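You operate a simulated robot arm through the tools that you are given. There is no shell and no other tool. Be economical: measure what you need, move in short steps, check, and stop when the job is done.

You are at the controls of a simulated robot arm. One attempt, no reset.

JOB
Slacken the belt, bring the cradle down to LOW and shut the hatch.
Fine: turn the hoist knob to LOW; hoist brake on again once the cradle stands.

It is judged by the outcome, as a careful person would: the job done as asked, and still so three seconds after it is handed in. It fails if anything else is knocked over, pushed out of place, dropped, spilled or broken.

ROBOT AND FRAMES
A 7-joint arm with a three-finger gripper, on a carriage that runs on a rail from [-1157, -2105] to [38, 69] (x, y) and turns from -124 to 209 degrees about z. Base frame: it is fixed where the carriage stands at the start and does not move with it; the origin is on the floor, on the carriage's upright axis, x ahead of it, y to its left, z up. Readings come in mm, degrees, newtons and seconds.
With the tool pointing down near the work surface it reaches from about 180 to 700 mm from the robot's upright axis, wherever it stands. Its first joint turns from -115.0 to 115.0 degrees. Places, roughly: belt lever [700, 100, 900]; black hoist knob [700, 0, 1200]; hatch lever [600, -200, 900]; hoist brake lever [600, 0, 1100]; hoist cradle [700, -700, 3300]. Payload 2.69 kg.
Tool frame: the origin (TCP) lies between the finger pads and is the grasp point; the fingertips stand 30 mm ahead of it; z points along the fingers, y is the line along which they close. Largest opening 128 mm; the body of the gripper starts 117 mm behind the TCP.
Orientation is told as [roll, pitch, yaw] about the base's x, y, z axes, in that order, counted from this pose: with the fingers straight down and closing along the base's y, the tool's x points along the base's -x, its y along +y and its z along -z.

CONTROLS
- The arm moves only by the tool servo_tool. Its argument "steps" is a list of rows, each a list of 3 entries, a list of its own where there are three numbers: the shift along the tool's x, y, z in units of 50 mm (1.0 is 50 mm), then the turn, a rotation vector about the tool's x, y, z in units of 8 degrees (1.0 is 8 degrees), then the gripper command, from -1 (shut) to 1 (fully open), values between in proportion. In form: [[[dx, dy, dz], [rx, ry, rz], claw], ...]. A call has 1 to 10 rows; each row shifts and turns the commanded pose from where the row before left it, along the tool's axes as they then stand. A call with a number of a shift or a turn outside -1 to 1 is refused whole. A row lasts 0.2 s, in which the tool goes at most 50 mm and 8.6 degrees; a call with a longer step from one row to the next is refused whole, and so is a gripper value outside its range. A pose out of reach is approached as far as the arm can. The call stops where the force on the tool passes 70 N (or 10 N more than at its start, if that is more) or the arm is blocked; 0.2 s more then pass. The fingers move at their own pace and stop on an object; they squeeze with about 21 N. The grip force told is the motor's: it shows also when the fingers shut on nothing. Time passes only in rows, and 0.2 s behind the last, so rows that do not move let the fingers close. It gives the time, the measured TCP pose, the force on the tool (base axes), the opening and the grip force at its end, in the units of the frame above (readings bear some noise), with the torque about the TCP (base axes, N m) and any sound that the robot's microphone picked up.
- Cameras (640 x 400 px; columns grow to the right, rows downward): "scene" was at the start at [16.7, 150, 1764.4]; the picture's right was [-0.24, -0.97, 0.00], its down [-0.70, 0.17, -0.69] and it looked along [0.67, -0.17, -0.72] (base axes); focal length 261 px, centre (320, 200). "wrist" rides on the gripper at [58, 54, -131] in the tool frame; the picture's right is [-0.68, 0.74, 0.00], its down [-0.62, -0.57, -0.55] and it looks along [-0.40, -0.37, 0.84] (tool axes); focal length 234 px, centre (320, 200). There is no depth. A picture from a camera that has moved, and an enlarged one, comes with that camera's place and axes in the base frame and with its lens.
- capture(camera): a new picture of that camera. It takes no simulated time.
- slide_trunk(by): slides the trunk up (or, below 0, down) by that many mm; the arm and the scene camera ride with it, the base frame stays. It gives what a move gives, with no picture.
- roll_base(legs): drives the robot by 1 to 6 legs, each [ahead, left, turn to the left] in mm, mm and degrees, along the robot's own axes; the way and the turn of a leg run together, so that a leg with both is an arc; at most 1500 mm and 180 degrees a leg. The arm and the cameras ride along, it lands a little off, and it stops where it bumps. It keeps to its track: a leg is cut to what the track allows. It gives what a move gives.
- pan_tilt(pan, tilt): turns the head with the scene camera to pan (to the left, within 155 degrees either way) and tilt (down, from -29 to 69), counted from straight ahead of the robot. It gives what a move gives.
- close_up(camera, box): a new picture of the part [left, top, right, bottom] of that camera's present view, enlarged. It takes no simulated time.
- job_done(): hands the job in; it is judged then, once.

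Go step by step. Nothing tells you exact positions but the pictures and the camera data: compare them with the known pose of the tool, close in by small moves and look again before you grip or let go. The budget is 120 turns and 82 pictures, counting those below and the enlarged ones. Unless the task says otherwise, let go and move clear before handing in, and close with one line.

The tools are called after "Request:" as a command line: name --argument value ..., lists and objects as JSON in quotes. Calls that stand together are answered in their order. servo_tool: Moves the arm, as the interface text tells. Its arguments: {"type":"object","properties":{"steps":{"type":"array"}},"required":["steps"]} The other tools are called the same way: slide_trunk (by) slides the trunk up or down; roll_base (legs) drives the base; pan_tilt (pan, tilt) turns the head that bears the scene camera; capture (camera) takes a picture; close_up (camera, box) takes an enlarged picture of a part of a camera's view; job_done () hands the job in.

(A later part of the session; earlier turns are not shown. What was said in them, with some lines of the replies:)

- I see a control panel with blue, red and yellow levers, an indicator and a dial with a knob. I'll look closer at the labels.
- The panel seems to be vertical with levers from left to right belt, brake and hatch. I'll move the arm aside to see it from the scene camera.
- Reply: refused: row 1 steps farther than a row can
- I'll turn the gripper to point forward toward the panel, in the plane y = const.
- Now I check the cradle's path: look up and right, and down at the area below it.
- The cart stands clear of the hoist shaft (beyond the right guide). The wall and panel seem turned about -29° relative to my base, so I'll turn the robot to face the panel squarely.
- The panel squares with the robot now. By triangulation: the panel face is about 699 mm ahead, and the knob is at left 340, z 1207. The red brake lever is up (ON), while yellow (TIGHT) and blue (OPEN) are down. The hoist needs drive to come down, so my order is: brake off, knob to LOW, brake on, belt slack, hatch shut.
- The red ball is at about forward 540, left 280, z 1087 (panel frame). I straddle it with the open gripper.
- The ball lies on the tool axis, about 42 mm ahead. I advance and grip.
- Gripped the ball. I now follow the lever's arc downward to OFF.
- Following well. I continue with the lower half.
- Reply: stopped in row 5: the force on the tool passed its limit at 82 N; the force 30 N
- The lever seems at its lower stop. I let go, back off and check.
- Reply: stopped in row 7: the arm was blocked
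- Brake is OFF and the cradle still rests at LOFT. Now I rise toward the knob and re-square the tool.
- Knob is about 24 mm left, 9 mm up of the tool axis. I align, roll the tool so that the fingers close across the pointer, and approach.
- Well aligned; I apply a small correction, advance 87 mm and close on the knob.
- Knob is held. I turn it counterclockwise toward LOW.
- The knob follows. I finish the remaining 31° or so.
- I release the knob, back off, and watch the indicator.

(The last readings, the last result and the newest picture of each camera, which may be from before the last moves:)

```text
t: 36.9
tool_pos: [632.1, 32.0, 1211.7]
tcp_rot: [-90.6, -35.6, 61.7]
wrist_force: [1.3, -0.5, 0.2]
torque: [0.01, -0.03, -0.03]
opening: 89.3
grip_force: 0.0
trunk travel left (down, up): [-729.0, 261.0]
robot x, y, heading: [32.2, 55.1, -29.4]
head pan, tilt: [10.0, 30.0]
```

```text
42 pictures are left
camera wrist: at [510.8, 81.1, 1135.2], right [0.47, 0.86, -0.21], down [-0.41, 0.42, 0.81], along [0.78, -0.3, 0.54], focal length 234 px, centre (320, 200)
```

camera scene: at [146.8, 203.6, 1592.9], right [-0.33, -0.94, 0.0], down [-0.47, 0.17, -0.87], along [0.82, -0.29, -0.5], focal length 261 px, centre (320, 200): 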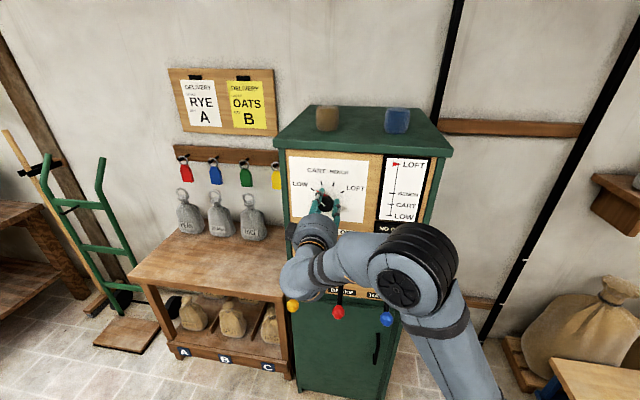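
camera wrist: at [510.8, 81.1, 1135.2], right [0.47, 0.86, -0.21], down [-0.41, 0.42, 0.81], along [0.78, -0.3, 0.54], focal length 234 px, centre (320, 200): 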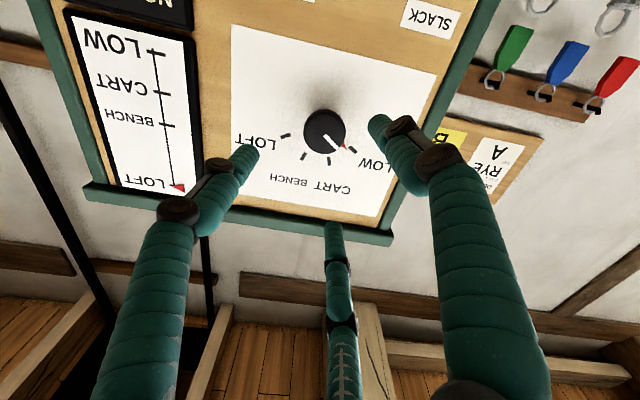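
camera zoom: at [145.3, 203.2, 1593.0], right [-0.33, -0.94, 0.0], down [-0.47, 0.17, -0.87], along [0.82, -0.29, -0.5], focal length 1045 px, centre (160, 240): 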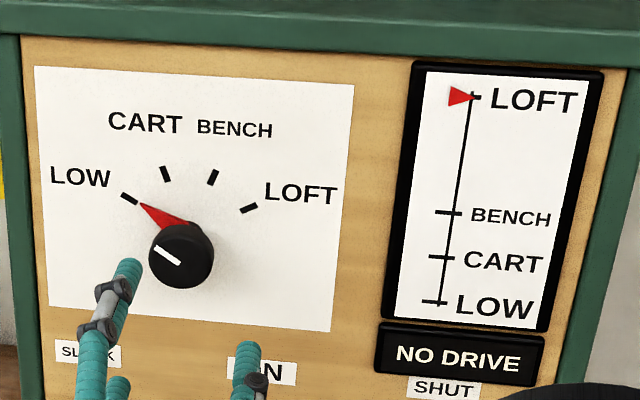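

The knob points to LOW, but the cradle hasn't started. I wait a bit more and look again, including up the shaft.

Request:
servo_tool --steps '[[[0, 0, 0], [0, 0, 0], 0.4], [[0, 0, 0], [0, 0, 0], 0.4], [[0, 0, 0], [0, 0, 0], 0.4], [[0, 0, 0], [0, 0, 0], 0.4], [[0, 0, 0], [0, 0, 0], 0.4], [[0, 0, 0], [0, 0, 0], 0.4], [[0, 0, 0], [0, 0, 0], 0.4], [[0, 0, 0], [0, 0, 0], 0.4], [[0, 0, 0], [0, 0, 0], 0.4], [[0, 0, 0], [0, 0, 0], 0.4]]'

Request:
capture --camera "scene"

Request:
close_up --camera "scene" --box '[365, 145, 435, 245]'

```text
t: 39.1
tool_pos: [632.7, 33.1, 1210.7]
tcp_rot: [-90.6, -35.6, 61.7]
wrist_force: [-0.3, 0.3, 0.8]
torque: [-0.03, -0.04, 0.01]
opening: 89.4
grip_force: 0.0
trunk travel left (down, up): [-729.0, 261.0]
robot x, y, heading: [31.6, 56.5, -29.4]
head pan, tilt: [10.0, 30.0]
```

```text
41 pictures are left
camera scene: at [145.3, 203.2, 1593.0], right [-0.33, -0.94, 0.0], down [-0.47, 0.17, -0.87], along [0.82, -0.29, -0.5], focal length 261 px, centre (320, 200)
```

scene: 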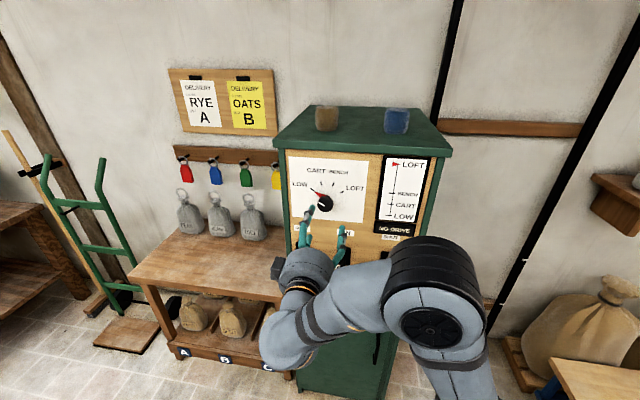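

```text
4.00 times, centred on (400, 195) of scene
camera zoom: at [145.3, 203.2, 1593.0], right [-0.33, -0.94, 0.0], down [-0.47, 0.17, -0.87], along [0.82, -0.29, -0.5], focal length 1045 px, centre (0, 220)
```

zoom: 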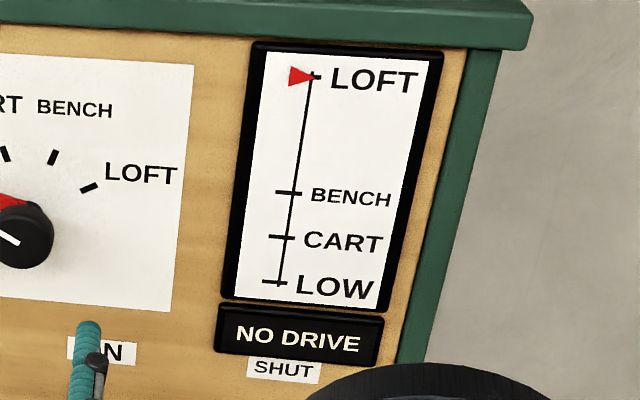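

Nothing moves yet. I want to check whether the brake lever is truly fully at OFF; I back away, unroll the tool and look.

Request:
servo_tool --steps '[[[0, 0, -0.8], [0, 0, 1], 1], [[0, 0, -0.8], [0, 0, 1], 1], [[0, 0, -0.4], [0, 0, 1], 1], [[0, 0, 0], [0, 0, 1], 1], [[0, 0, 0], [0, 0, 1], 1], [[0, 0, 0], [0, 0, 1], 1], [[0, 0, 0], [0, 0, 0.85], 1], [[0, 0, 0], [0, 0, 0], 1]]'

Request:
capture --camera "wrist"

Request:
close_up --camera "scene" --box '[260, 140, 460, 340]'

```text
t: 40.9
tool_pos: [544.6, 82.9, 1211.9]
tcp_rot: [133.2, -89.3, -161.8]
wrist_force: [-0.3, 0.0, -0.2]
torque: [0.02, -0.01, -0.02]
opening: 128.1
grip_force: 0.0
trunk travel left (down, up): [-729.0, 261.0]
robot x, y, heading: [31.8, 56.4, -29.5]
head pan, tilt: [10.0, 30.0]
```

```text
39 pictures are left
camera wrist: at [457.6, 194.0, 1155.4], right [0.34, 0.64, 0.68], down [-0.76, -0.24, 0.61], along [0.55, -0.73, 0.41], focal length 234 px, centre (320, 200)
```

wrist: 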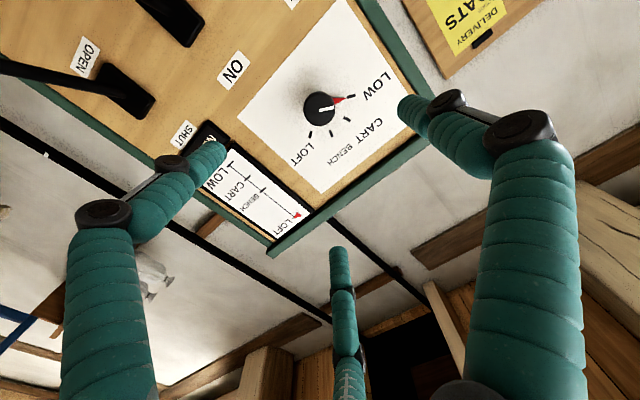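

```text
2.00 times, centred on (360, 240) of scene
camera zoom: at [145.4, 203.2, 1593.0], right [-0.33, -0.94, 0.0], down [-0.47, 0.17, -0.87], along [0.82, -0.29, -0.5], focal length 523 px, centre (240, 120)
```

zoom: 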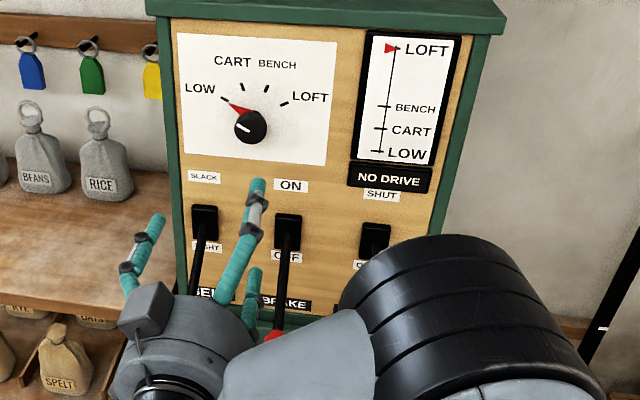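

All three levers share the same lower stop, so the brake is off; the belt is the remaining candidate. To test safely (no free fall), I first set the brake ON, then slacken the belt as the job says, and watch the panel. I lower the trunk to lever height.

Request:
slide_trunk --by -297

Request:
servo_tool --steps '[[[0, -0.7, 0], [0, 0, 0], 1], [[0, -0.42, 0.6], [0, 0, 0], 1], [[0, 0, 0.3], [0, 0, 0], 1], [[0, 0, 0], [0, 0, 0], 1]]'

Request:
capture --camera "wrist"

Request:
capture --camera "scene"

```text
t: 43.9
tool_pos: [546.0, 83.8, 916.0]
tcp_rot: [140.2, -89.4, -168.6]
wrist_force: [0.6, -0.1, 0.3]
torque: [0.01, 0.0, -0.01]
opening: 127.9
grip_force: 0.0
trunk travel left (down, up): [-432.0, 558.0]
robot x, y, heading: [27.3, 56.8, -29.5]
head pan, tilt: [10.0, 30.0]
```

```text
t: 44.9
tool_pos: [556.1, 10.6, 914.6]
tcp_rot: [140.0, -89.4, -168.6]
wrist_force: [-0.6, 0.1, -0.1]
torque: [-0.01, 0.01, 0.04]
opening: 127.9
grip_force: 0.0
trunk travel left (down, up): [-432.0, 558.0]
robot x, y, heading: [33.3, 55.5, -29.1]
head pan, tilt: [10.0, 30.0]
```

```text
37 pictures are left
camera wrist: at [468.5, 122.6, 857.1], right [0.35, 0.65, 0.68], down [-0.76, -0.24, 0.61], along [0.55, -0.73, 0.41], focal length 234 px, centre (320, 200)
```

wrist: 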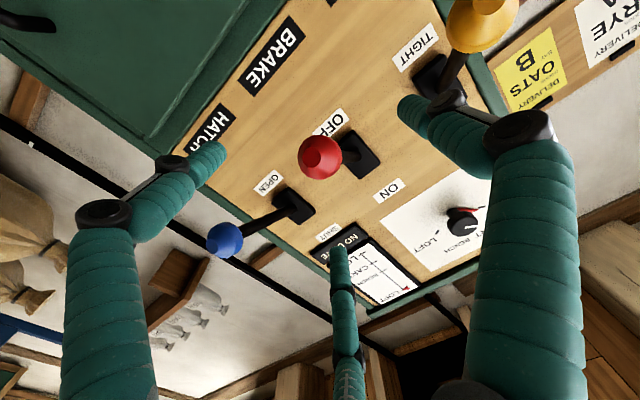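

```text
36 pictures are left
camera scene: at [145.4, 203.2, 1296.0], right [-0.33, -0.94, 0.0], down [-0.47, 0.17, -0.87], along [0.82, -0.29, -0.5], focal length 261 px, centre (320, 200)
```

scene: 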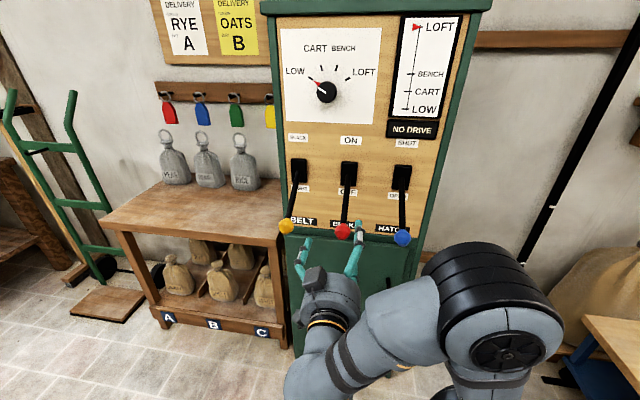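

The red ball is 55 mm ahead on the tool axis. Grip and raise it back to ON.

Request:
servo_tool --steps '[[[0, 0, 0.55], [0, 0, 0], 1], [[0, 0, 0.55], [0, 0, 0], 1], [[0, 0, 0], [0, 0, 0], -0.6], [[0, 0, 0], [0, 0, 0], -0.8], [[0, 0, 0], [0, 0, 0], -0.8], [[0, 0, 0], [0, 0, 0], -0.8], [[0, 0, 0], [0, 0, 0], -0.8], [[0, 0, 0], [0, 0, 0], -0.8]]'

Request:
servo_tool --steps '[[[-0.324, 0, -0.156], [0, 0, 0], -0.8], [[-0.34, 0, -0.122], [0, 0, 0], -0.8], [[-0.342, 0, -0.086], [0, 0, 0], -0.8], [[-0.356, 0, -0.054], [0, 0, 0], -0.8], [[-0.36, 0, -0.018], [0, 0, 0], -0.8], [[-0.36, 0, 0.018], [0, 0, 0], -0.8], [[-0.356, 0, 0.054], [0, 0, 0], -0.8], [[-0.342, 0, 0.086], [0, 0, 0], -0.8], [[-0.34, 0, 0.122], [0, 0, 0], -0.8], [[-0.324, 0, 0.156], [0, 0, 0], -0.8]]'

Request:
close_up --camera "scene" --box '[260, 0, 460, 260]'

```text
t: 46.7
tool_pos: [605.3, -16.1, 914.7]
tcp_rot: [131.9, -89.1, -160.7]
wrist_force: [-4.6, -2.0, 3.2]
torque: [0.03, -0.11, -0.21]
opening: 37.7
grip_force: 8.7
trunk travel left (down, up): [-432.0, 558.0]
robot x, y, heading: [29.7, 56.2, -29.4]
head pan, tilt: [10.0, 30.0]
```

```text
t: 48.9
tool_pos: [603.2, -12.8, 1084.6]
tcp_rot: [79.1, -89.6, -107.9]
wrist_force: [-19.1, -2.9, -20.7]
torque: [-0.11, 0.67, -0.86]
opening: 36.9
grip_force: 31.3
trunk travel left (down, up): [-432.0, 558.0]
robot x, y, heading: [29.5, 55.2, -29.2]
head pan, tilt: [10.0, 30.0]
```

```text
1.54 times, centred on (360, 130) of scene
camera zoom: at [144.1, 202.4, 1295.8], right [-0.33, -0.94, 0.0], down [-0.47, 0.17, -0.87], along [0.82, -0.29, -0.5], focal length 402 px, centre (258, 308)
```

zoom: 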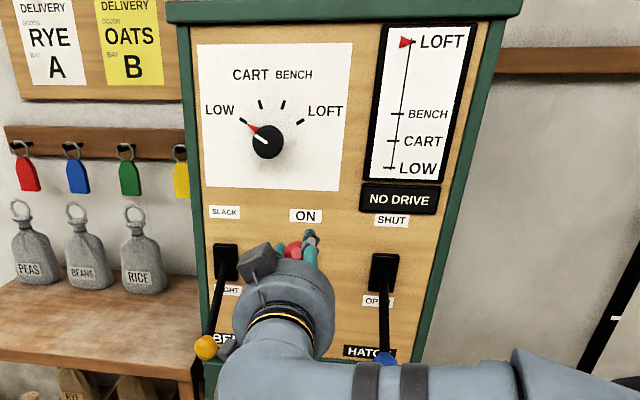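

Brake is ON again. I release, back off and go to the yellow belt lever.

Request:
servo_tool --steps '[[[0, 0, 0], [0, 0, 0], 1], [[0, 0, 0], [0, 0, 0], 1], [[0, 0, 0], [0, 0, 0], 1], [[0, 0, 0], [0, 0, 0], 1], [[0, 0, -0.8], [0, 0, 0], 1], [[0, 0, -0.8], [0, 0, 0], 1], [[0, 0, -0.3], [0, 0, 0], 1], [[0.5, 0.7, 0], [0, 0, 0], 1], [[0.5, 0.7, 0], [0, 0, 0], 1], [[0.6, 0.6, 0], [0, 0, 0], 1]]'

Request:
servo_tool --steps '[[[0.6, 0.4, 0], [0, 0, 0], 1], [[0.6, 0.37, 0], [0, 0, 0], 1], [[0.6, 0, 0], [0, 0, 0], 1], [[0, 0, 0.6], [0, 0, 0], 1], [[0, 0, 0], [0, 0, 0], 1]]'

Request:
capture --camera "wrist"

Request:
capture --camera "scene"

```text
t: 51.1
tool_pos: [570.5, 117.7, 1008.6]
tcp_rot: [135.9, -89.5, -164.5]
wrist_force: [0.5, -0.5, -0.6]
torque: [-0.04, -0.02, 0.04]
opening: 128.2
grip_force: 0.1
trunk travel left (down, up): [-432.0, 558.0]
robot x, y, heading: [30.6, 54.0, -29.3]
head pan, tilt: [10.0, 30.0]
```

```text
t: 52.3
tool_pos: [615.1, 138.7, 919.4]
tcp_rot: [137.4, -89.3, -166.1]
wrist_force: [-0.6, 0.7, -0.4]
torque: [0.07, 0.01, 0.01]
opening: 128.1
grip_force: 0.0
trunk travel left (down, up): [-432.0, 558.0]
robot x, y, heading: [31.5, 55.0, -29.2]
head pan, tilt: [10.0, 30.0]
```

```text
34 pictures are left
camera wrist: at [528.6, 249.0, 862.3], right [0.35, 0.64, 0.68], down [-0.76, -0.24, 0.61], along [0.55, -0.73, 0.41], focal length 234 px, centre (320, 200)
```

wrist: 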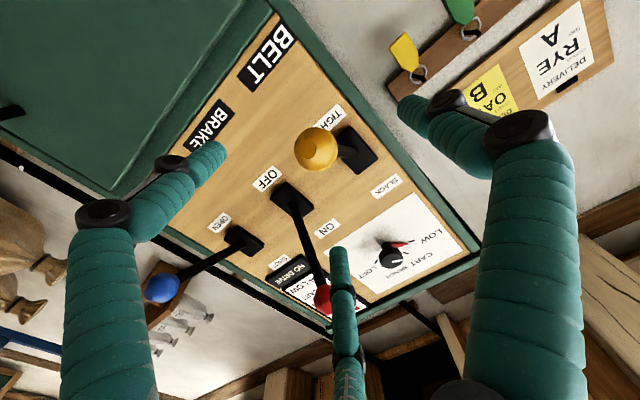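

```text
33 pictures are left
camera scene: at [145.6, 203.0, 1296.0], right [-0.33, -0.94, 0.0], down [-0.47, 0.17, -0.87], along [0.82, -0.29, -0.5], focal length 261 px, centre (320, 200)
```

scene: 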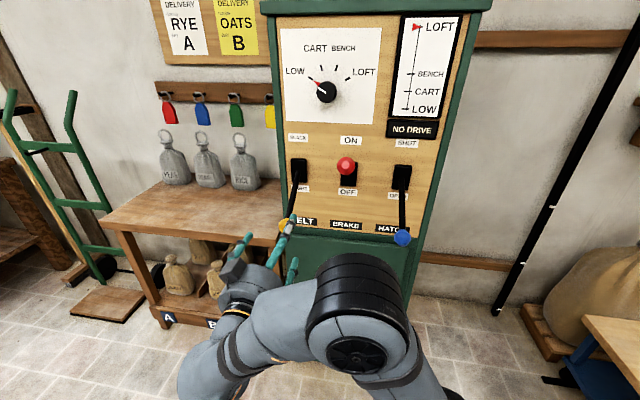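

The yellow ball is ~66 mm ahead and 5 mm low. Grip it and raise it to SLACK.

Request:
servo_tool --steps '[[[0.1, 0, 0], [0, 0, 0], 0.3], [[0, 0, 0], [0, 0, 0], 0.3], [[0, 0, 0.65], [0, 0, 0], 0.3], [[0, 0, 0.65], [0, 0, 0], 0.3], [[0, 0, 0], [0, 0, 0], -0.6], [[0, 0, 0], [0, 0, 0], -0.8], [[0, 0, 0], [0, 0, 0], -0.8], [[0, 0, 0], [0, 0, 0], -0.8], [[0, 0, 0], [0, 0, 0], -0.8]]'

Request:
capture --camera "wrist"

```text
t: 54.3
tool_pos: [671.9, 107.5, 914.5]
tcp_rot: [135.7, -89.4, -164.5]
wrist_force: [1.6, -1.3, 5.3]
torque: [-0.02, -0.26, -0.74]
opening: 36.6
grip_force: 30.8
trunk travel left (down, up): [-432.0, 558.0]
robot x, y, heading: [27.0, 54.4, -29.3]
head pan, tilt: [10.0, 30.0]
```

```text
32 pictures are left
camera wrist: at [583.6, 218.3, 857.7], right [0.34, 0.64, 0.68], down [-0.76, -0.24, 0.61], along [0.55, -0.73, 0.41], focal length 234 px, centre (320, 200)
```

wrist: 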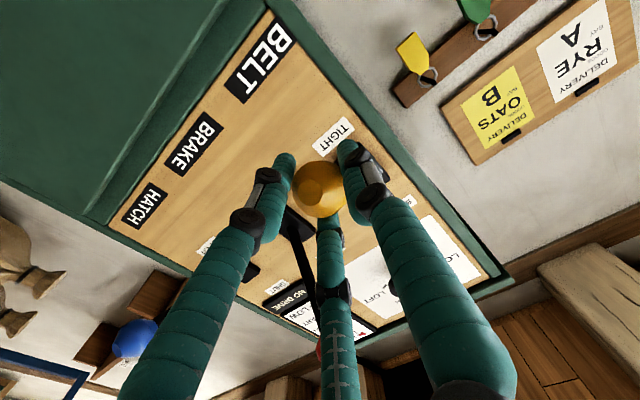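

Request:
servo_tool --steps '[[[-0.324, 0, -0.156], [0, 0, 0], -0.8], [[-0.34, 0, -0.122], [0, 0, 0], -0.8], [[-0.342, 0, -0.086], [0, 0, 0], -0.8], [[-0.356, 0, -0.054], [0, 0, 0], -0.8], [[-0.36, 0, -0.018], [0, 0, 0], -0.8], [[-0.36, 0, 0.018], [0, 0, 0], -0.8], [[-0.356, 0, 0.054], [0, 0, 0], -0.8], [[-0.342, 0, 0.086], [0, 0, 0], -0.8], [[-0.34, 0, 0.122], [0, 0, 0], -0.8], [[-0.324, 0, 0.156], [0, 0, 0], -0.8]]'

Request:
close_up --camera "scene" --box '[260, 0, 460, 260]'

```text
t: 56.5
tool_pos: [672.3, 107.8, 1085.5]
tcp_rot: [103.4, -89.7, -132.1]
wrist_force: [-12.7, 1.1, -18.9]
torque: [-0.1, 0.42, -0.8]
opening: 36.8
grip_force: 45.2
trunk travel left (down, up): [-432.0, 558.0]
robot x, y, heading: [31.5, 51.3, -29.2]
head pan, tilt: [10.0, 30.0]
```

```text
1.54 times, centred on (360, 130) of scene
camera zoom: at [145.3, 203.5, 1295.6], right [-0.33, -0.94, 0.0], down [-0.47, 0.17, -0.87], along [0.82, -0.29, -0.5], focal length 402 px, centre (258, 308)
```

zoom: 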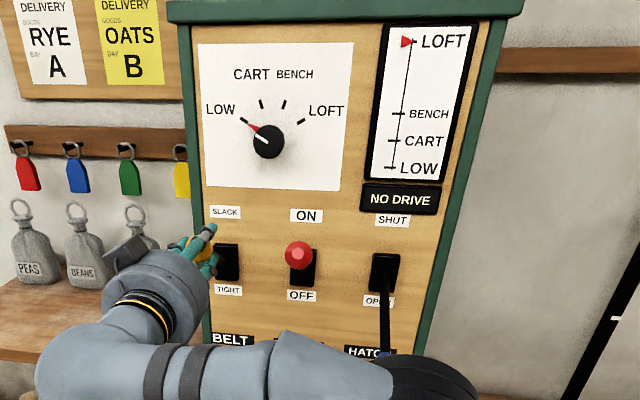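

Belt is SLACK, brake is ON, no change on the panel. Next I release the yellow lever and go to the brake to release it carefully, watching the indicator.

Request:
servo_tool --steps '[[[0, 0, 0], [0, 0, 0], 0.3], [[0, 0, 0], [0, 0, 0], 0.3], [[0, 0, 0], [0, 0, 0], 0.3], [[0, 0, -0.8], [0, 0, 0], 0.3], [[0, 0, -0.8], [0, 0, 0], 0.3], [[0, 0, -0.3], [0, 0, 0], 0.3], [[0, -0.9, 0], [0, 0, 0], 0.3], [[0, -0.9, 0], [0, 0, 0], 0.3], [[0, -0.96, 0], [0, 0, 0], 0.3], [[0, 0, 0], [0, 0, 0], 0.3]]'

Request:
capture --camera "wrist"

Request:
capture --camera "scene"

```text
t: 58.7
tool_pos: [522.1, 36.0, 1088.2]
tcp_rot: [137.8, -89.4, -166.5]
wrist_force: [0.1, -0.4, 0.4]
torque: [0.01, 0.03, 0.06]
opening: 83.0
grip_force: 0.0
trunk travel left (down, up): [-432.0, 558.0]
robot x, y, heading: [29.9, 53.7, -29.2]
head pan, tilt: [10.0, 30.0]
```

```text
30 pictures are left
camera wrist: at [434.7, 146.9, 1031.5], right [0.35, 0.64, 0.68], down [-0.76, -0.24, 0.61], along [0.55, -0.73, 0.41], focal length 234 px, centre (320, 200)
```

wrist: 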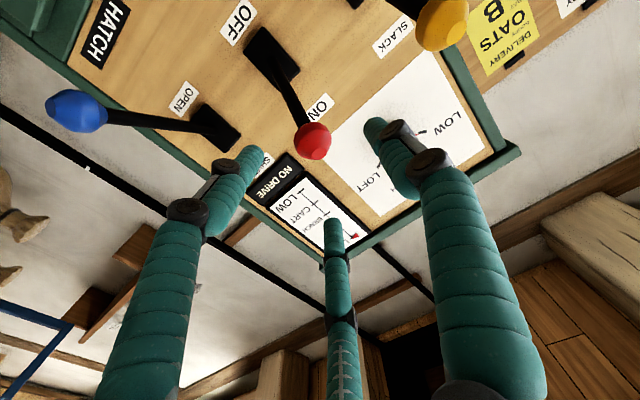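

```text
29 pictures are left
camera scene: at [145.5, 202.8, 1296.0], right [-0.33, -0.94, 0.0], down [-0.47, 0.17, -0.87], along [0.82, -0.29, -0.5], focal length 261 px, centre (320, 200)
```

scene: 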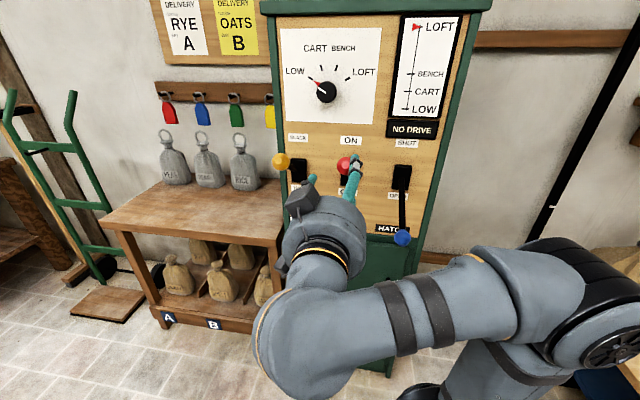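

Request:
servo_tool --steps '[[[0.12, -0.08, 0.4], [0, 0, 0], 0.3], [[0, 0, 0.76], [0, 0, 0], 0.3], [[0, 0, 0.76], [0, 0, 0], 0.3], [[0, 0, 0], [0, 0, 0], -0.6], [[0, 0, 0], [0, 0, 0], -0.8], [[0, 0, 0], [0, 0, 0], -0.8], [[0, 0, 0], [0, 0, 0], -0.8]]'

Request:
servo_tool --steps '[[[0.324, 0, -0.156], [0, 0, 0], -0.8], [[0.34, 0, -0.122], [0, 0, 0], -0.8], [[0.342, 0, -0.086], [0, 0, 0], -0.8], [[0.356, 0, -0.054], [0, 0, 0], -0.8], [[0.36, 0, -0.018], [0, 0, 0], -0.8]]'

Request:
close_up --camera "scene" --box '[260, 0, 460, 260]'

```text
t: 60.3
tool_pos: [602.7, -15.0, 1083.4]
tcp_rot: [140.6, -89.3, -169.1]
wrist_force: [-2.7, -0.3, 4.3]
torque: [-0.03, -0.12, -0.25]
opening: 37.6
grip_force: 19.6
trunk travel left (down, up): [-432.0, 558.0]
robot x, y, heading: [30.1, 53.9, -29.4]
head pan, tilt: [10.0, 30.0]
```

```text
t: 61.5
tool_pos: [587.0, -5.0, 994.2]
tcp_rot: [153.2, -89.4, 178.2]
wrist_force: [2.4, 6.3, 4.6]
torque: [-0.54, -0.49, -0.19]
opening: 35.8
grip_force: 44.9
trunk travel left (down, up): [-432.0, 558.0]
robot x, y, heading: [28.2, 57.4, -29.4]
head pan, tilt: [10.0, 30.0]
```

```text
1.54 times, centred on (360, 130) of scene
camera zoom: at [145.3, 204.5, 1295.8], right [-0.33, -0.94, 0.0], down [-0.47, 0.16, -0.87], along [0.82, -0.29, -0.5], focal length 402 px, centre (258, 308)
```

zoom: 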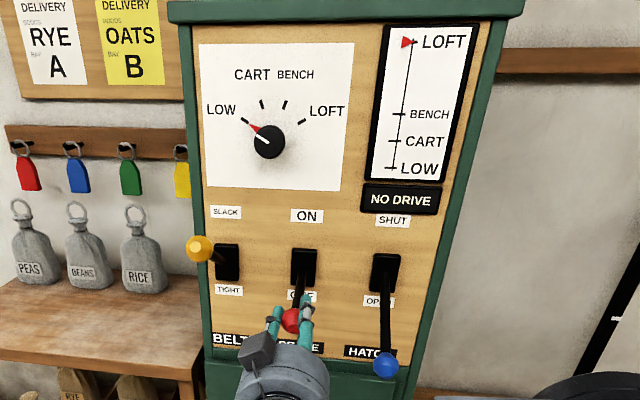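

Halfway, the cradle hasn't moved. I continue in small steps.

Request:
servo_tool --steps '[[[0.36, 0, 0.018], [0, 0, 0], -0.8], [[0.356, 0, 0.054], [0, 0, 0], -0.8], [[0.342, 0, 0.086], [0, 0, 0], -0.8], [[0.34, 0, 0.122], [0, 0, 0], -0.8], [[0.3, 0, 0.15], [0, 0, 0], -0.8]]'

Request:
close_up --camera "scene" --box '[260, 0, 460, 260]'

```text
t: 62.7
tool_pos: [601.3, -12.9, 913.5]
tcp_rot: [142.5, -88.5, -170.8]
wrist_force: [-2.9, 16.6, 32.4]
torque: [0.12, 0.09, -0.56]
opening: 36.3
grip_force: 40.1
trunk travel left (down, up): [-432.0, 558.0]
robot x, y, heading: [29.7, 56.7, -29.4]
head pan, tilt: [10.0, 30.0]
```

```text
1.54 times, centred on (360, 130) of scene
camera zoom: at [141.3, 206.0, 1296.7], right [-0.33, -0.94, 0.0], down [-0.47, 0.16, -0.87], along [0.82, -0.29, -0.5], focal length 402 px, centre (258, 308)
```

zoom: 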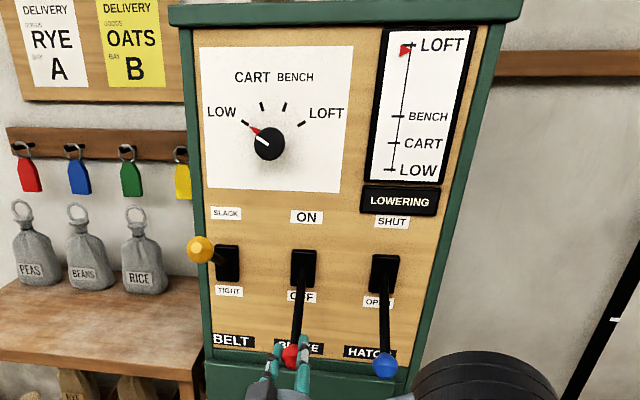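

The sign now reads LOWERING and the indicator is descending. I keep hold and wait.

Request:
servo_tool --steps '[[[0, 0, 0], [0, 0, 0], -0.8], [[0, 0, 0], [0, 0, 0], -0.8], [[0, 0, 0], [0, 0, 0], -0.8], [[0, 0, 0], [0, 0, 0], -0.8], [[0, 0, 0], [0, 0, 0], -0.8], [[0, 0, 0], [0, 0, 0], -0.8], [[0, 0, 0], [0, 0, 0], -0.8], [[0, 0, 0], [0, 0, 0], -0.8], [[0, 0, 0], [0, 0, 0], -0.8], [[0, 0, 0], [0, 0, 0], -0.8]]'

Request:
capture --camera "scene"

```text
t: 64.9
tool_pos: [602.6, -13.2, 913.8]
tcp_rot: [149.2, -88.7, -177.5]
wrist_force: [-0.4, 9.4, 46.7]
torque: [-0.26, -0.63, -0.34]
opening: 36.1
grip_force: 44.5
trunk travel left (down, up): [-432.0, 558.0]
robot x, y, heading: [29.0, 57.1, -29.3]
head pan, tilt: [10.0, 30.0]
```

```text
26 pictures are left
camera scene: at [140.2, 205.3, 1296.3], right [-0.33, -0.94, 0.0], down [-0.47, 0.16, -0.87], along [0.82, -0.29, -0.5], focal length 261 px, centre (320, 200)
```

scene: 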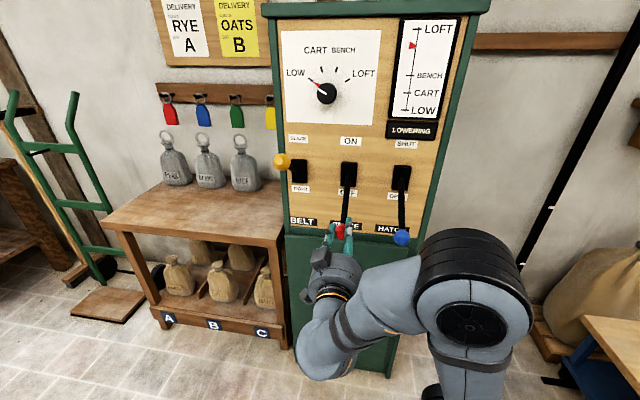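

It goes down at a steady pace. I wait and look at the shaft.

Request:
servo_tool --steps '[[[-0.08, 0, 0], [0, 0, 0], -0.8], [[0, 0, 0], [0, 0, 0], -0.8], [[0, 0, 0], [0, 0, 0], -0.8], [[0, 0, 0], [0, 0, 0], -0.8], [[0, 0, 0], [0, 0, 0], -0.8], [[0, 0, 0], [0, 0, 0], -0.8], [[0, 0, 0], [0, 0, 0], -0.8], [[0, 0, 0], [0, 0, 0], -0.8], [[0, 0, 0], [0, 0, 0], -0.8], [[0, 0, 0], [0, 0, 0], -0.8]]'

Request:
pan_tilt --pan -25 --tilt 25

Request:
capture --camera "scene"

```text
t: 67.1
tool_pos: [602.5, -13.6, 914.3]
tcp_rot: [156.3, -89.3, 175.3]
wrist_force: [-20.0, 20.7, 9.1]
torque: [-0.32, -0.6, -0.19]
opening: 36.1
grip_force: 45.1
trunk travel left (down, up): [-432.0, 558.0]
robot x, y, heading: [31.8, 53.2, -29.2]
head pan, tilt: [10.0, 30.0]
```

```text
t: 68.1
tool_pos: [601.7, -14.2, 914.2]
tcp_rot: [156.5, -89.2, 174.9]
wrist_force: [-20.7, 23.2, 6.6]
torque: [-0.17, -0.49, -0.32]
opening: 36.1
grip_force: 45.4
trunk travel left (down, up): [-432.0, 558.0]
robot x, y, heading: [34.3, 58.6, -29.1]
head pan, tilt: [-25.0, 25.0]
```

```text
25 pictures are left
camera scene: at [110.0, 162.0, 1303.9], right [-0.81, -0.58, 0.0], down [-0.24, 0.34, -0.91], along [0.53, -0.74, -0.42], focal length 261 px, centre (320, 200)
```

scene: 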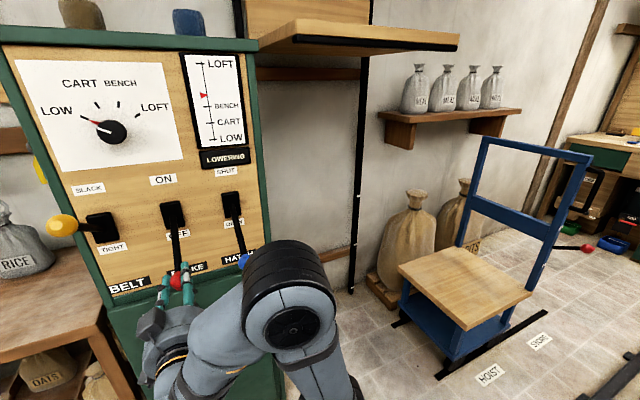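

The cradle comes down in its shaft, clear of the cart and my arm. I wait further.

Request:
servo_tool --steps '[[[0, 0, 0], [0, 0, 0], -0.8], [[0, 0, 0], [0, 0, 0], -0.8], [[0, 0, 0], [0, 0, 0], -0.8], [[0, 0, 0], [0, 0, 0], -0.8], [[0, 0, 0], [0, 0, 0], -0.8], [[0, 0, 0], [0, 0, 0], -0.8], [[0, 0, 0], [0, 0, 0], -0.8], [[0, 0, 0], [0, 0, 0], -0.8], [[0, 0, 0], [0, 0, 0], -0.8], [[0, 0, 0], [0, 0, 0], -0.8]]'

Request:
capture --camera "scene"

```text
t: 70.3
tool_pos: [602.7, -12.9, 914.8]
tcp_rot: [156.3, -89.2, 175.3]
wrist_force: [-18.7, 23.8, 6.5]
torque: [-0.17, -0.56, -0.51]
opening: 35.9
grip_force: 44.8
trunk travel left (down, up): [-432.0, 558.0]
robot x, y, heading: [28.2, 54.8, -29.2]
head pan, tilt: [-25.0, 25.0]
```

```text
24 pictures are left
camera scene: at [110.1, 161.9, 1303.9], right [-0.81, -0.58, 0.0], down [-0.24, 0.34, -0.91], along [0.53, -0.74, -0.42], focal length 261 px, centre (320, 200)
```

scene: 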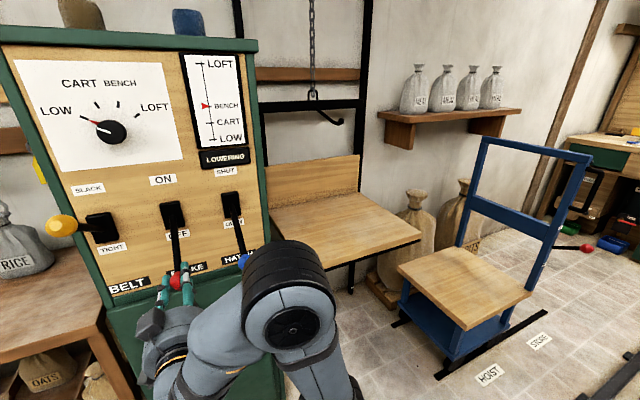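

Request:
servo_tool --steps '[[[0, 0, 0], [0, 0, 0], -0.8], [[0, 0, 0], [0, 0, 0], -0.8], [[0, 0, 0], [0, 0, 0], -0.8], [[0, 0, 0], [0, 0, 0], -0.8], [[0, 0, 0], [0, 0, 0], -0.8], [[0, 0, 0], [0, 0, 0], -0.8], [[0, 0, 0], [0, 0, 0], -0.8], [[0, 0, 0], [0, 0, 0], -0.8], [[0, 0, 0], [0, 0, 0], -0.8], [[0, 0, 0], [0, 0, 0], -0.8]]'

Request:
servo_tool --steps '[[[0, 0, 0], [0, 0, 0], -0.8], [[0, 0, 0], [0, 0, 0], -0.8], [[0, 0, 0], [0, 0, 0], -0.8], [[0, 0, 0], [0, 0, 0], -0.8], [[0, 0, 0], [0, 0, 0], -0.8], [[0, 0, 0], [0, 0, 0], -0.8], [[0, 0, 0], [0, 0, 0], -0.8], [[0, 0, 0], [0, 0, 0], -0.8], [[0, 0, 0], [0, 0, 0], -0.8], [[0, 0, 0], [0, 0, 0], -0.8]]'

Request:
capture --camera "scene"

```text
t: 72.5
tool_pos: [603.2, -13.6, 913.8]
tcp_rot: [156.6, -89.1, 175.0]
wrist_force: [-16.8, 22.7, 9.0]
torque: [-0.15, -0.63, -0.52]
opening: 36.3
grip_force: 45.0
trunk travel left (down, up): [-432.0, 558.0]
robot x, y, heading: [28.7, 58.6, -29.2]
head pan, tilt: [-25.0, 25.0]
```

```text
t: 74.7
tool_pos: [601.5, -13.1, 915.0]
tcp_rot: [156.7, -89.2, 175.0]
wrist_force: [-15.5, 22.3, 10.5]
torque: [-0.15, -0.69, -0.57]
opening: 36.3
grip_force: 44.9
trunk travel left (down, up): [-432.0, 558.0]
robot x, y, heading: [30.1, 60.5, -29.2]
head pan, tilt: [-25.0, 25.0]
```

```text
23 pictures are left
camera scene: at [110.2, 161.8, 1303.9], right [-0.81, -0.58, 0.0], down [-0.24, 0.34, -0.91], along [0.53, -0.74, -0.42], focal length 261 px, centre (320, 200)
```

scene: 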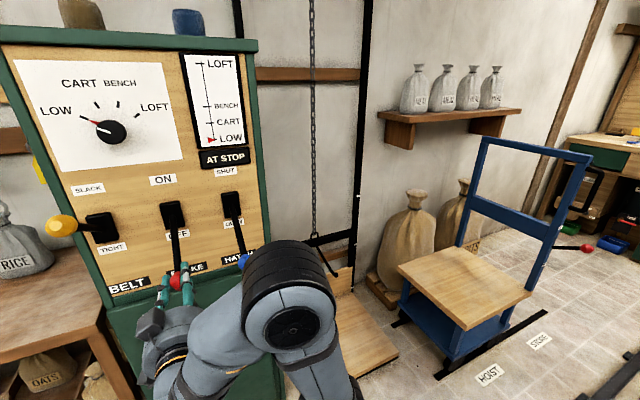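

The sign says AT STOP with the pointer at LOW. Brake ON now.

Request:
servo_tool --steps '[[[-0.324, 0, -0.156], [0, 0, 0], -0.8], [[-0.34, 0, -0.122], [0, 0, 0], -0.8], [[-0.342, 0, -0.086], [0, 0, 0], -0.8], [[-0.356, 0, -0.054], [0, 0, 0], -0.8], [[-0.36, 0, -0.018], [0, 0, 0], -0.8], [[-0.36, 0, 0.018], [0, 0, 0], -0.8], [[-0.356, 0, 0.054], [0, 0, 0], -0.8], [[-0.342, 0, 0.086], [0, 0, 0], -0.8], [[-0.34, 0, 0.122], [0, 0, 0], -0.8], [[-0.324, 0, 0.156], [0, 0, 0], -0.8]]'

Request:
capture --camera "scene"

```text
t: 76.9
tool_pos: [605.3, -15.8, 1082.9]
tcp_rot: [154.4, -89.6, 176.9]
wrist_force: [-4.6, 17.0, -10.4]
torque: [0.81, 1.8, -0.47]
opening: 37.5
grip_force: 45.3
trunk travel left (down, up): [-432.0, 558.0]
robot x, y, heading: [28.4, 55.1, -29.3]
head pan, tilt: [-25.0, 25.0]
```

```text
22 pictures are left
camera scene: at [114.3, 161.2, 1303.6], right [-0.81, -0.58, 0.0], down [-0.25, 0.34, -0.91], along [0.53, -0.74, -0.42], focal length 261 px, centre (320, 200)
```

scene: 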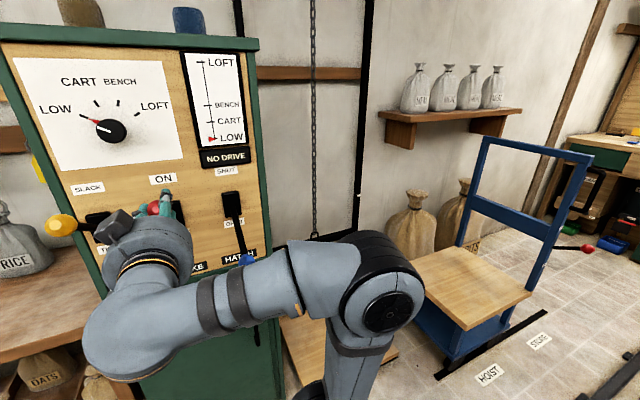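

Brake is ON and the cradle stands at LOW. I release and go to the blue hatch lever.

Request:
servo_tool --steps '[[[-0.08, 0, 0.02], [0, 0, 0], -0.8], [[0, 0, 0], [0, 0, 0], 0.3], [[0, 0, 0], [0, 0, 0], 0.3], [[0, 0, 0], [0, 0, 0], 0.3], [[0, 0, -0.8], [0, 0, 0], 0.3], [[0, 0, -0.8], [0, 0, 0], 0.3], [[0, 0, -0.3], [0, 0, 0], 0.3], [[0.5, -0.7, 0], [0, 0, 0], 0.3], [[0.5, -0.7, 0], [0, 0, 0], 0.3], [[0.6, -0.6, 0], [0, 0, 0], 0.3]]'

Request:
servo_tool --steps '[[[0.6, -0.4, 0], [0, 0, 0], 0.3], [[0.6, -0.4, 0], [0, 0, 0], 0.3], [[0.6, 0, 0], [0, 0, 0], 0.3], [[0, 0, 0.4], [0, 0, 0], 0.3], [[0, 0, 0], [0, 0, 0], 0.3]]'

Request:
capture --camera "wrist"

Request:
capture --camera "scene"

```text
t: 79.1
tool_pos: [474.7, -60.0, 1005.9]
tcp_rot: [137.6, -89.4, -166.2]
wrist_force: [-0.3, 0.1, 0.2]
torque: [-0.02, 0.0, -0.01]
opening: 83.2
grip_force: 0.1
trunk travel left (down, up): [-432.0, 558.0]
robot x, y, heading: [30.4, 56.3, -29.5]
head pan, tilt: [-25.0, 25.0]
```

```text
t: 80.3
tool_pos: [486.2, -101.6, 921.1]
tcp_rot: [137.7, -89.5, -166.3]
wrist_force: [-0.3, 0.2, 0.4]
torque: [0.01, 0.02, -0.01]
opening: 83.2
grip_force: 0.0
out of reach, approached as far as the arm can: row 2, 3
trunk travel left (down, up): [-432.0, 558.0]
robot x, y, heading: [34.0, 54.4, -29.2]
head pan, tilt: [-25.0, 25.0]
```

```text
21 pictures are left
camera wrist: at [398.1, 8.8, 864.4], right [0.35, 0.65, 0.68], down [-0.76, -0.24, 0.61], along [0.55, -0.73, 0.41], focal length 234 px, centre (320, 200)
```

wrist: 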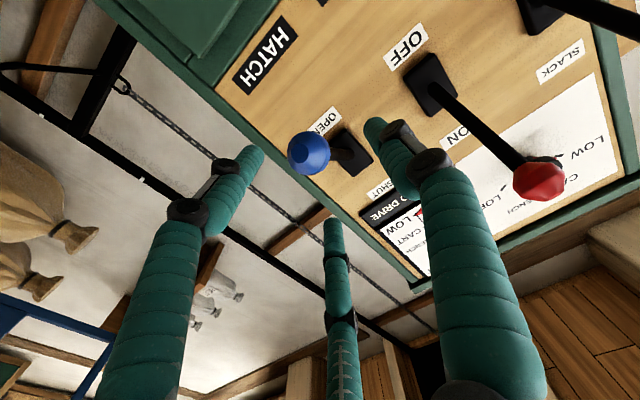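

```text
20 pictures are left
camera scene: at [113.9, 158.1, 1303.9], right [-0.81, -0.58, 0.0], down [-0.25, 0.34, -0.91], along [0.53, -0.74, -0.42], focal length 261 px, centre (320, 200)
```

scene: 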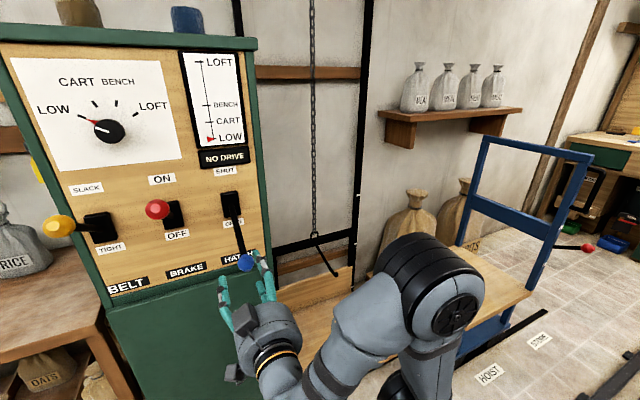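

Request:
servo_tool --steps '[[[0.15, -0.09, 0.3], [0, 0, 0], 0.3], [[0, 0, 0.5], [0, 0, 0], 0.3], [[0, 0, 0.45], [0, 0, 0], 0.3], [[0, 0, 0], [0, 0, 0], 0.3]]'

Request:
capture --camera "wrist"

```text
t: 81.3
tool_pos: [541.6, -136.3, 913.2]
tcp_rot: [138.8, -89.4, -167.4]
wrist_force: [0.4, -0.1, -0.2]
torque: [-0.03, 0.03, -0.04]
opening: 83.2
grip_force: 0.1
trunk travel left (down, up): [-432.0, 558.0]
robot x, y, heading: [31.6, 57.8, -29.5]
head pan, tilt: [-25.0, 25.0]
```

```text
19 pictures are left
camera wrist: at [453.1, -26.9, 856.5], right [0.35, 0.65, 0.68], down [-0.76, -0.24, 0.61], along [0.55, -0.73, 0.41], focal length 234 px, centre (320, 200)
```

wrist: 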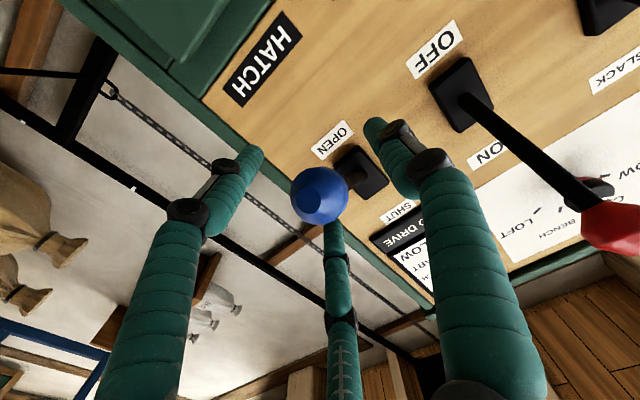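

The blue ball is between the pads. Close and raise it to SHUT.

Request:
servo_tool --steps '[[[0, 0, 0], [0, 0, 0], -0.6], [[0, 0, 0], [0, 0, 0], -0.8], [[0, 0, 0], [0, 0, 0], -0.8], [[0, 0, 0], [0, 0, 0], -0.8], [[0, 0, 0], [0, 0, 0], -0.8]]'

Request:
servo_tool --steps '[[[-0.324, 0, -0.156], [0, 0, 0], -0.8], [[-0.34, 0, -0.122], [0, 0, 0], -0.8], [[-0.342, 0, -0.086], [0, 0, 0], -0.8], [[-0.356, 0, -0.054], [0, 0, 0], -0.8], [[-0.36, 0, -0.018], [0, 0, 0], -0.8], [[-0.36, 0, 0.018], [0, 0, 0], -0.8], [[-0.356, 0, 0.054], [0, 0, 0], -0.8], [[-0.342, 0, 0.086], [0, 0, 0], -0.8], [[-0.34, 0, 0.122], [0, 0, 0], -0.8], [[-0.324, 0, 0.156], [0, 0, 0], -0.8]]'

Request:
capture --camera "scene"

```text
t: 82.5
tool_pos: [540.5, -140.2, 914.6]
tcp_rot: [133.4, -89.1, -162.4]
wrist_force: [-1.8, -6.9, 10.6]
torque: [0.05, -0.43, -1.0]
opening: 37.4
grip_force: 31.5
trunk travel left (down, up): [-432.0, 558.0]
robot x, y, heading: [29.0, 51.6, -29.3]
head pan, tilt: [-25.0, 25.0]
```

```text
t: 84.7
tool_pos: [537.3, -137.8, 1084.3]
tcp_rot: [126.4, -89.5, -155.2]
wrist_force: [-9.7, -5.0, -9.4]
torque: [-0.02, 0.25, -0.52]
opening: 37.2
grip_force: 37.6
trunk travel left (down, up): [-432.0, 558.0]
robot x, y, heading: [30.6, 57.3, -29.2]
head pan, tilt: [-25.0, 25.0]
```

```text
18 pictures are left
camera scene: at [112.9, 157.0, 1303.9], right [-0.81, -0.58, 0.0], down [-0.25, 0.34, -0.91], along [0.53, -0.74, -0.42], focal length 261 px, centre (320, 200)
```

scene: 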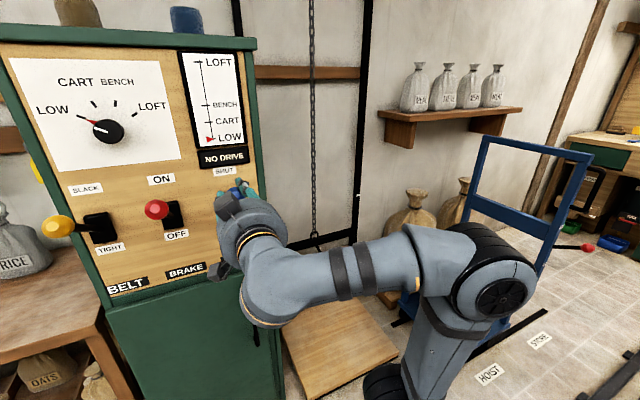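

Release and back clear, then check the panel and the hatch overhead.

Request:
servo_tool --steps '[[[-0.08, 0, 0.02], [0, 0, 0], -0.8], [[0, 0, 0], [0, 0, 0], 0.3], [[0, 0, 0], [0, 0, 0], 0.3], [[0, 0, 0], [0, 0, 0], 0.3], [[0, 0, -0.8], [0, 0, 0], 0.3], [[0, 0, -0.8], [0, 0, 0], 0.3], [[0, 0, -0.4], [0, 0, 0], 0.3], [[0, 0, 0], [0, 0, 0], 0.3]]'

Request:
capture --camera "scene"

Request:
pan_tilt --pan -22 --tilt -29

Request:
capture --camera "scene"

Request:
capture --camera "wrist"

```text
t: 86.5
tool_pos: [457.7, -89.4, 1089.9]
tcp_rot: [140.5, -89.5, -169.2]
wrist_force: [-0.4, -0.1, 0.0]
torque: [-0.04, -0.01, 0.01]
opening: 83.3
grip_force: 0.1
out of reach, approached as far as the arm can: row 7
trunk travel left (down, up): [-432.0, 558.0]
robot x, y, heading: [30.0, 51.3, -29.5]
head pan, tilt: [-25.0, 25.0]
```

```text
17 pictures are left
camera scene: at [113.8, 158.2, 1304.0], right [-0.81, -0.58, 0.0], down [-0.25, 0.34, -0.91], along [0.53, -0.74, -0.42], focal length 261 px, centre (320, 200)
```

scene: 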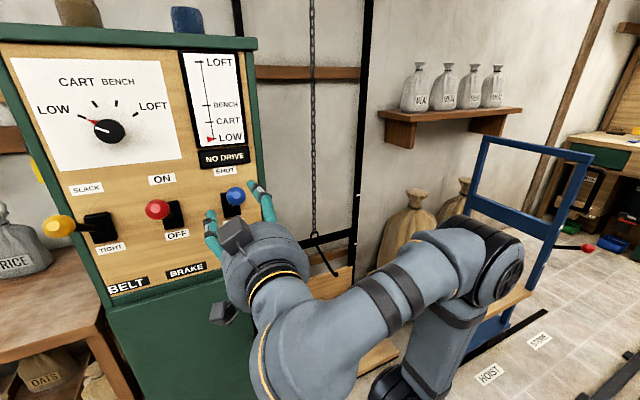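

```text
t: 87.7
tool_pos: [457.9, -89.0, 1091.4]
tcp_rot: [139.9, -89.4, -168.6]
wrist_force: [-0.2, -0.4, -0.1]
torque: [-0.01, 0.02, 0.0]
opening: 83.3
grip_force: 0.2
trunk travel left (down, up): [-432.0, 558.0]
robot x, y, heading: [31.1, 59.1, -29.2]
head pan, tilt: [-22.0, -28.6]
```

```text
16 pictures are left
camera scene: at [101.9, 180.7, 1384.4], right [-0.78, -0.63, 0.0], down [0.3, -0.37, -0.88], along [0.55, -0.69, 0.48], focal length 261 px, centre (320, 200)
```

scene: 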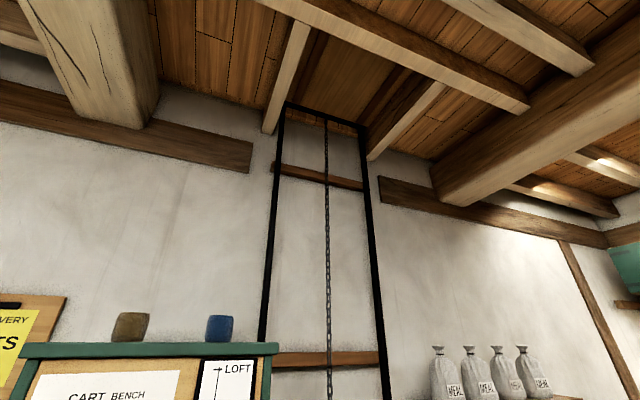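

```text
15 pictures are left
camera wrist: at [370.2, 21.3, 1032.6], right [0.35, 0.64, 0.68], down [-0.76, -0.23, 0.61], along [0.55, -0.73, 0.41], focal length 234 px, centre (320, 200)
```

wrist: 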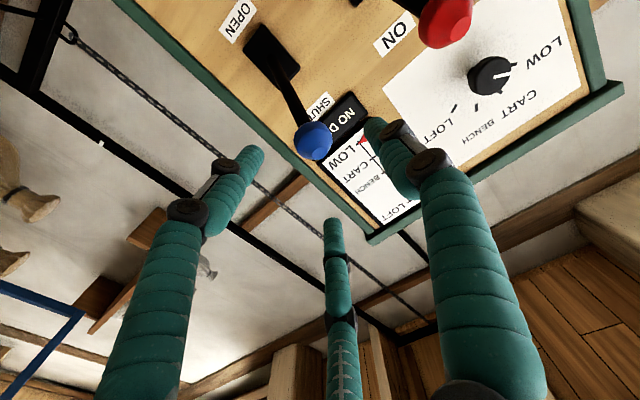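

The hatch leaf covers the opening, the pointer stands at LOW, and belt, brake and hatch levers are up at SLACK, ON and SHUT. The arm is clear, so I hand in.

Request:
job_done

```text
The job is handed in.
```

The belt is slack, the knob and cradle are at LOW, the brake is on again and the hatch is shut; nothing else looked disturbed in the pictures.
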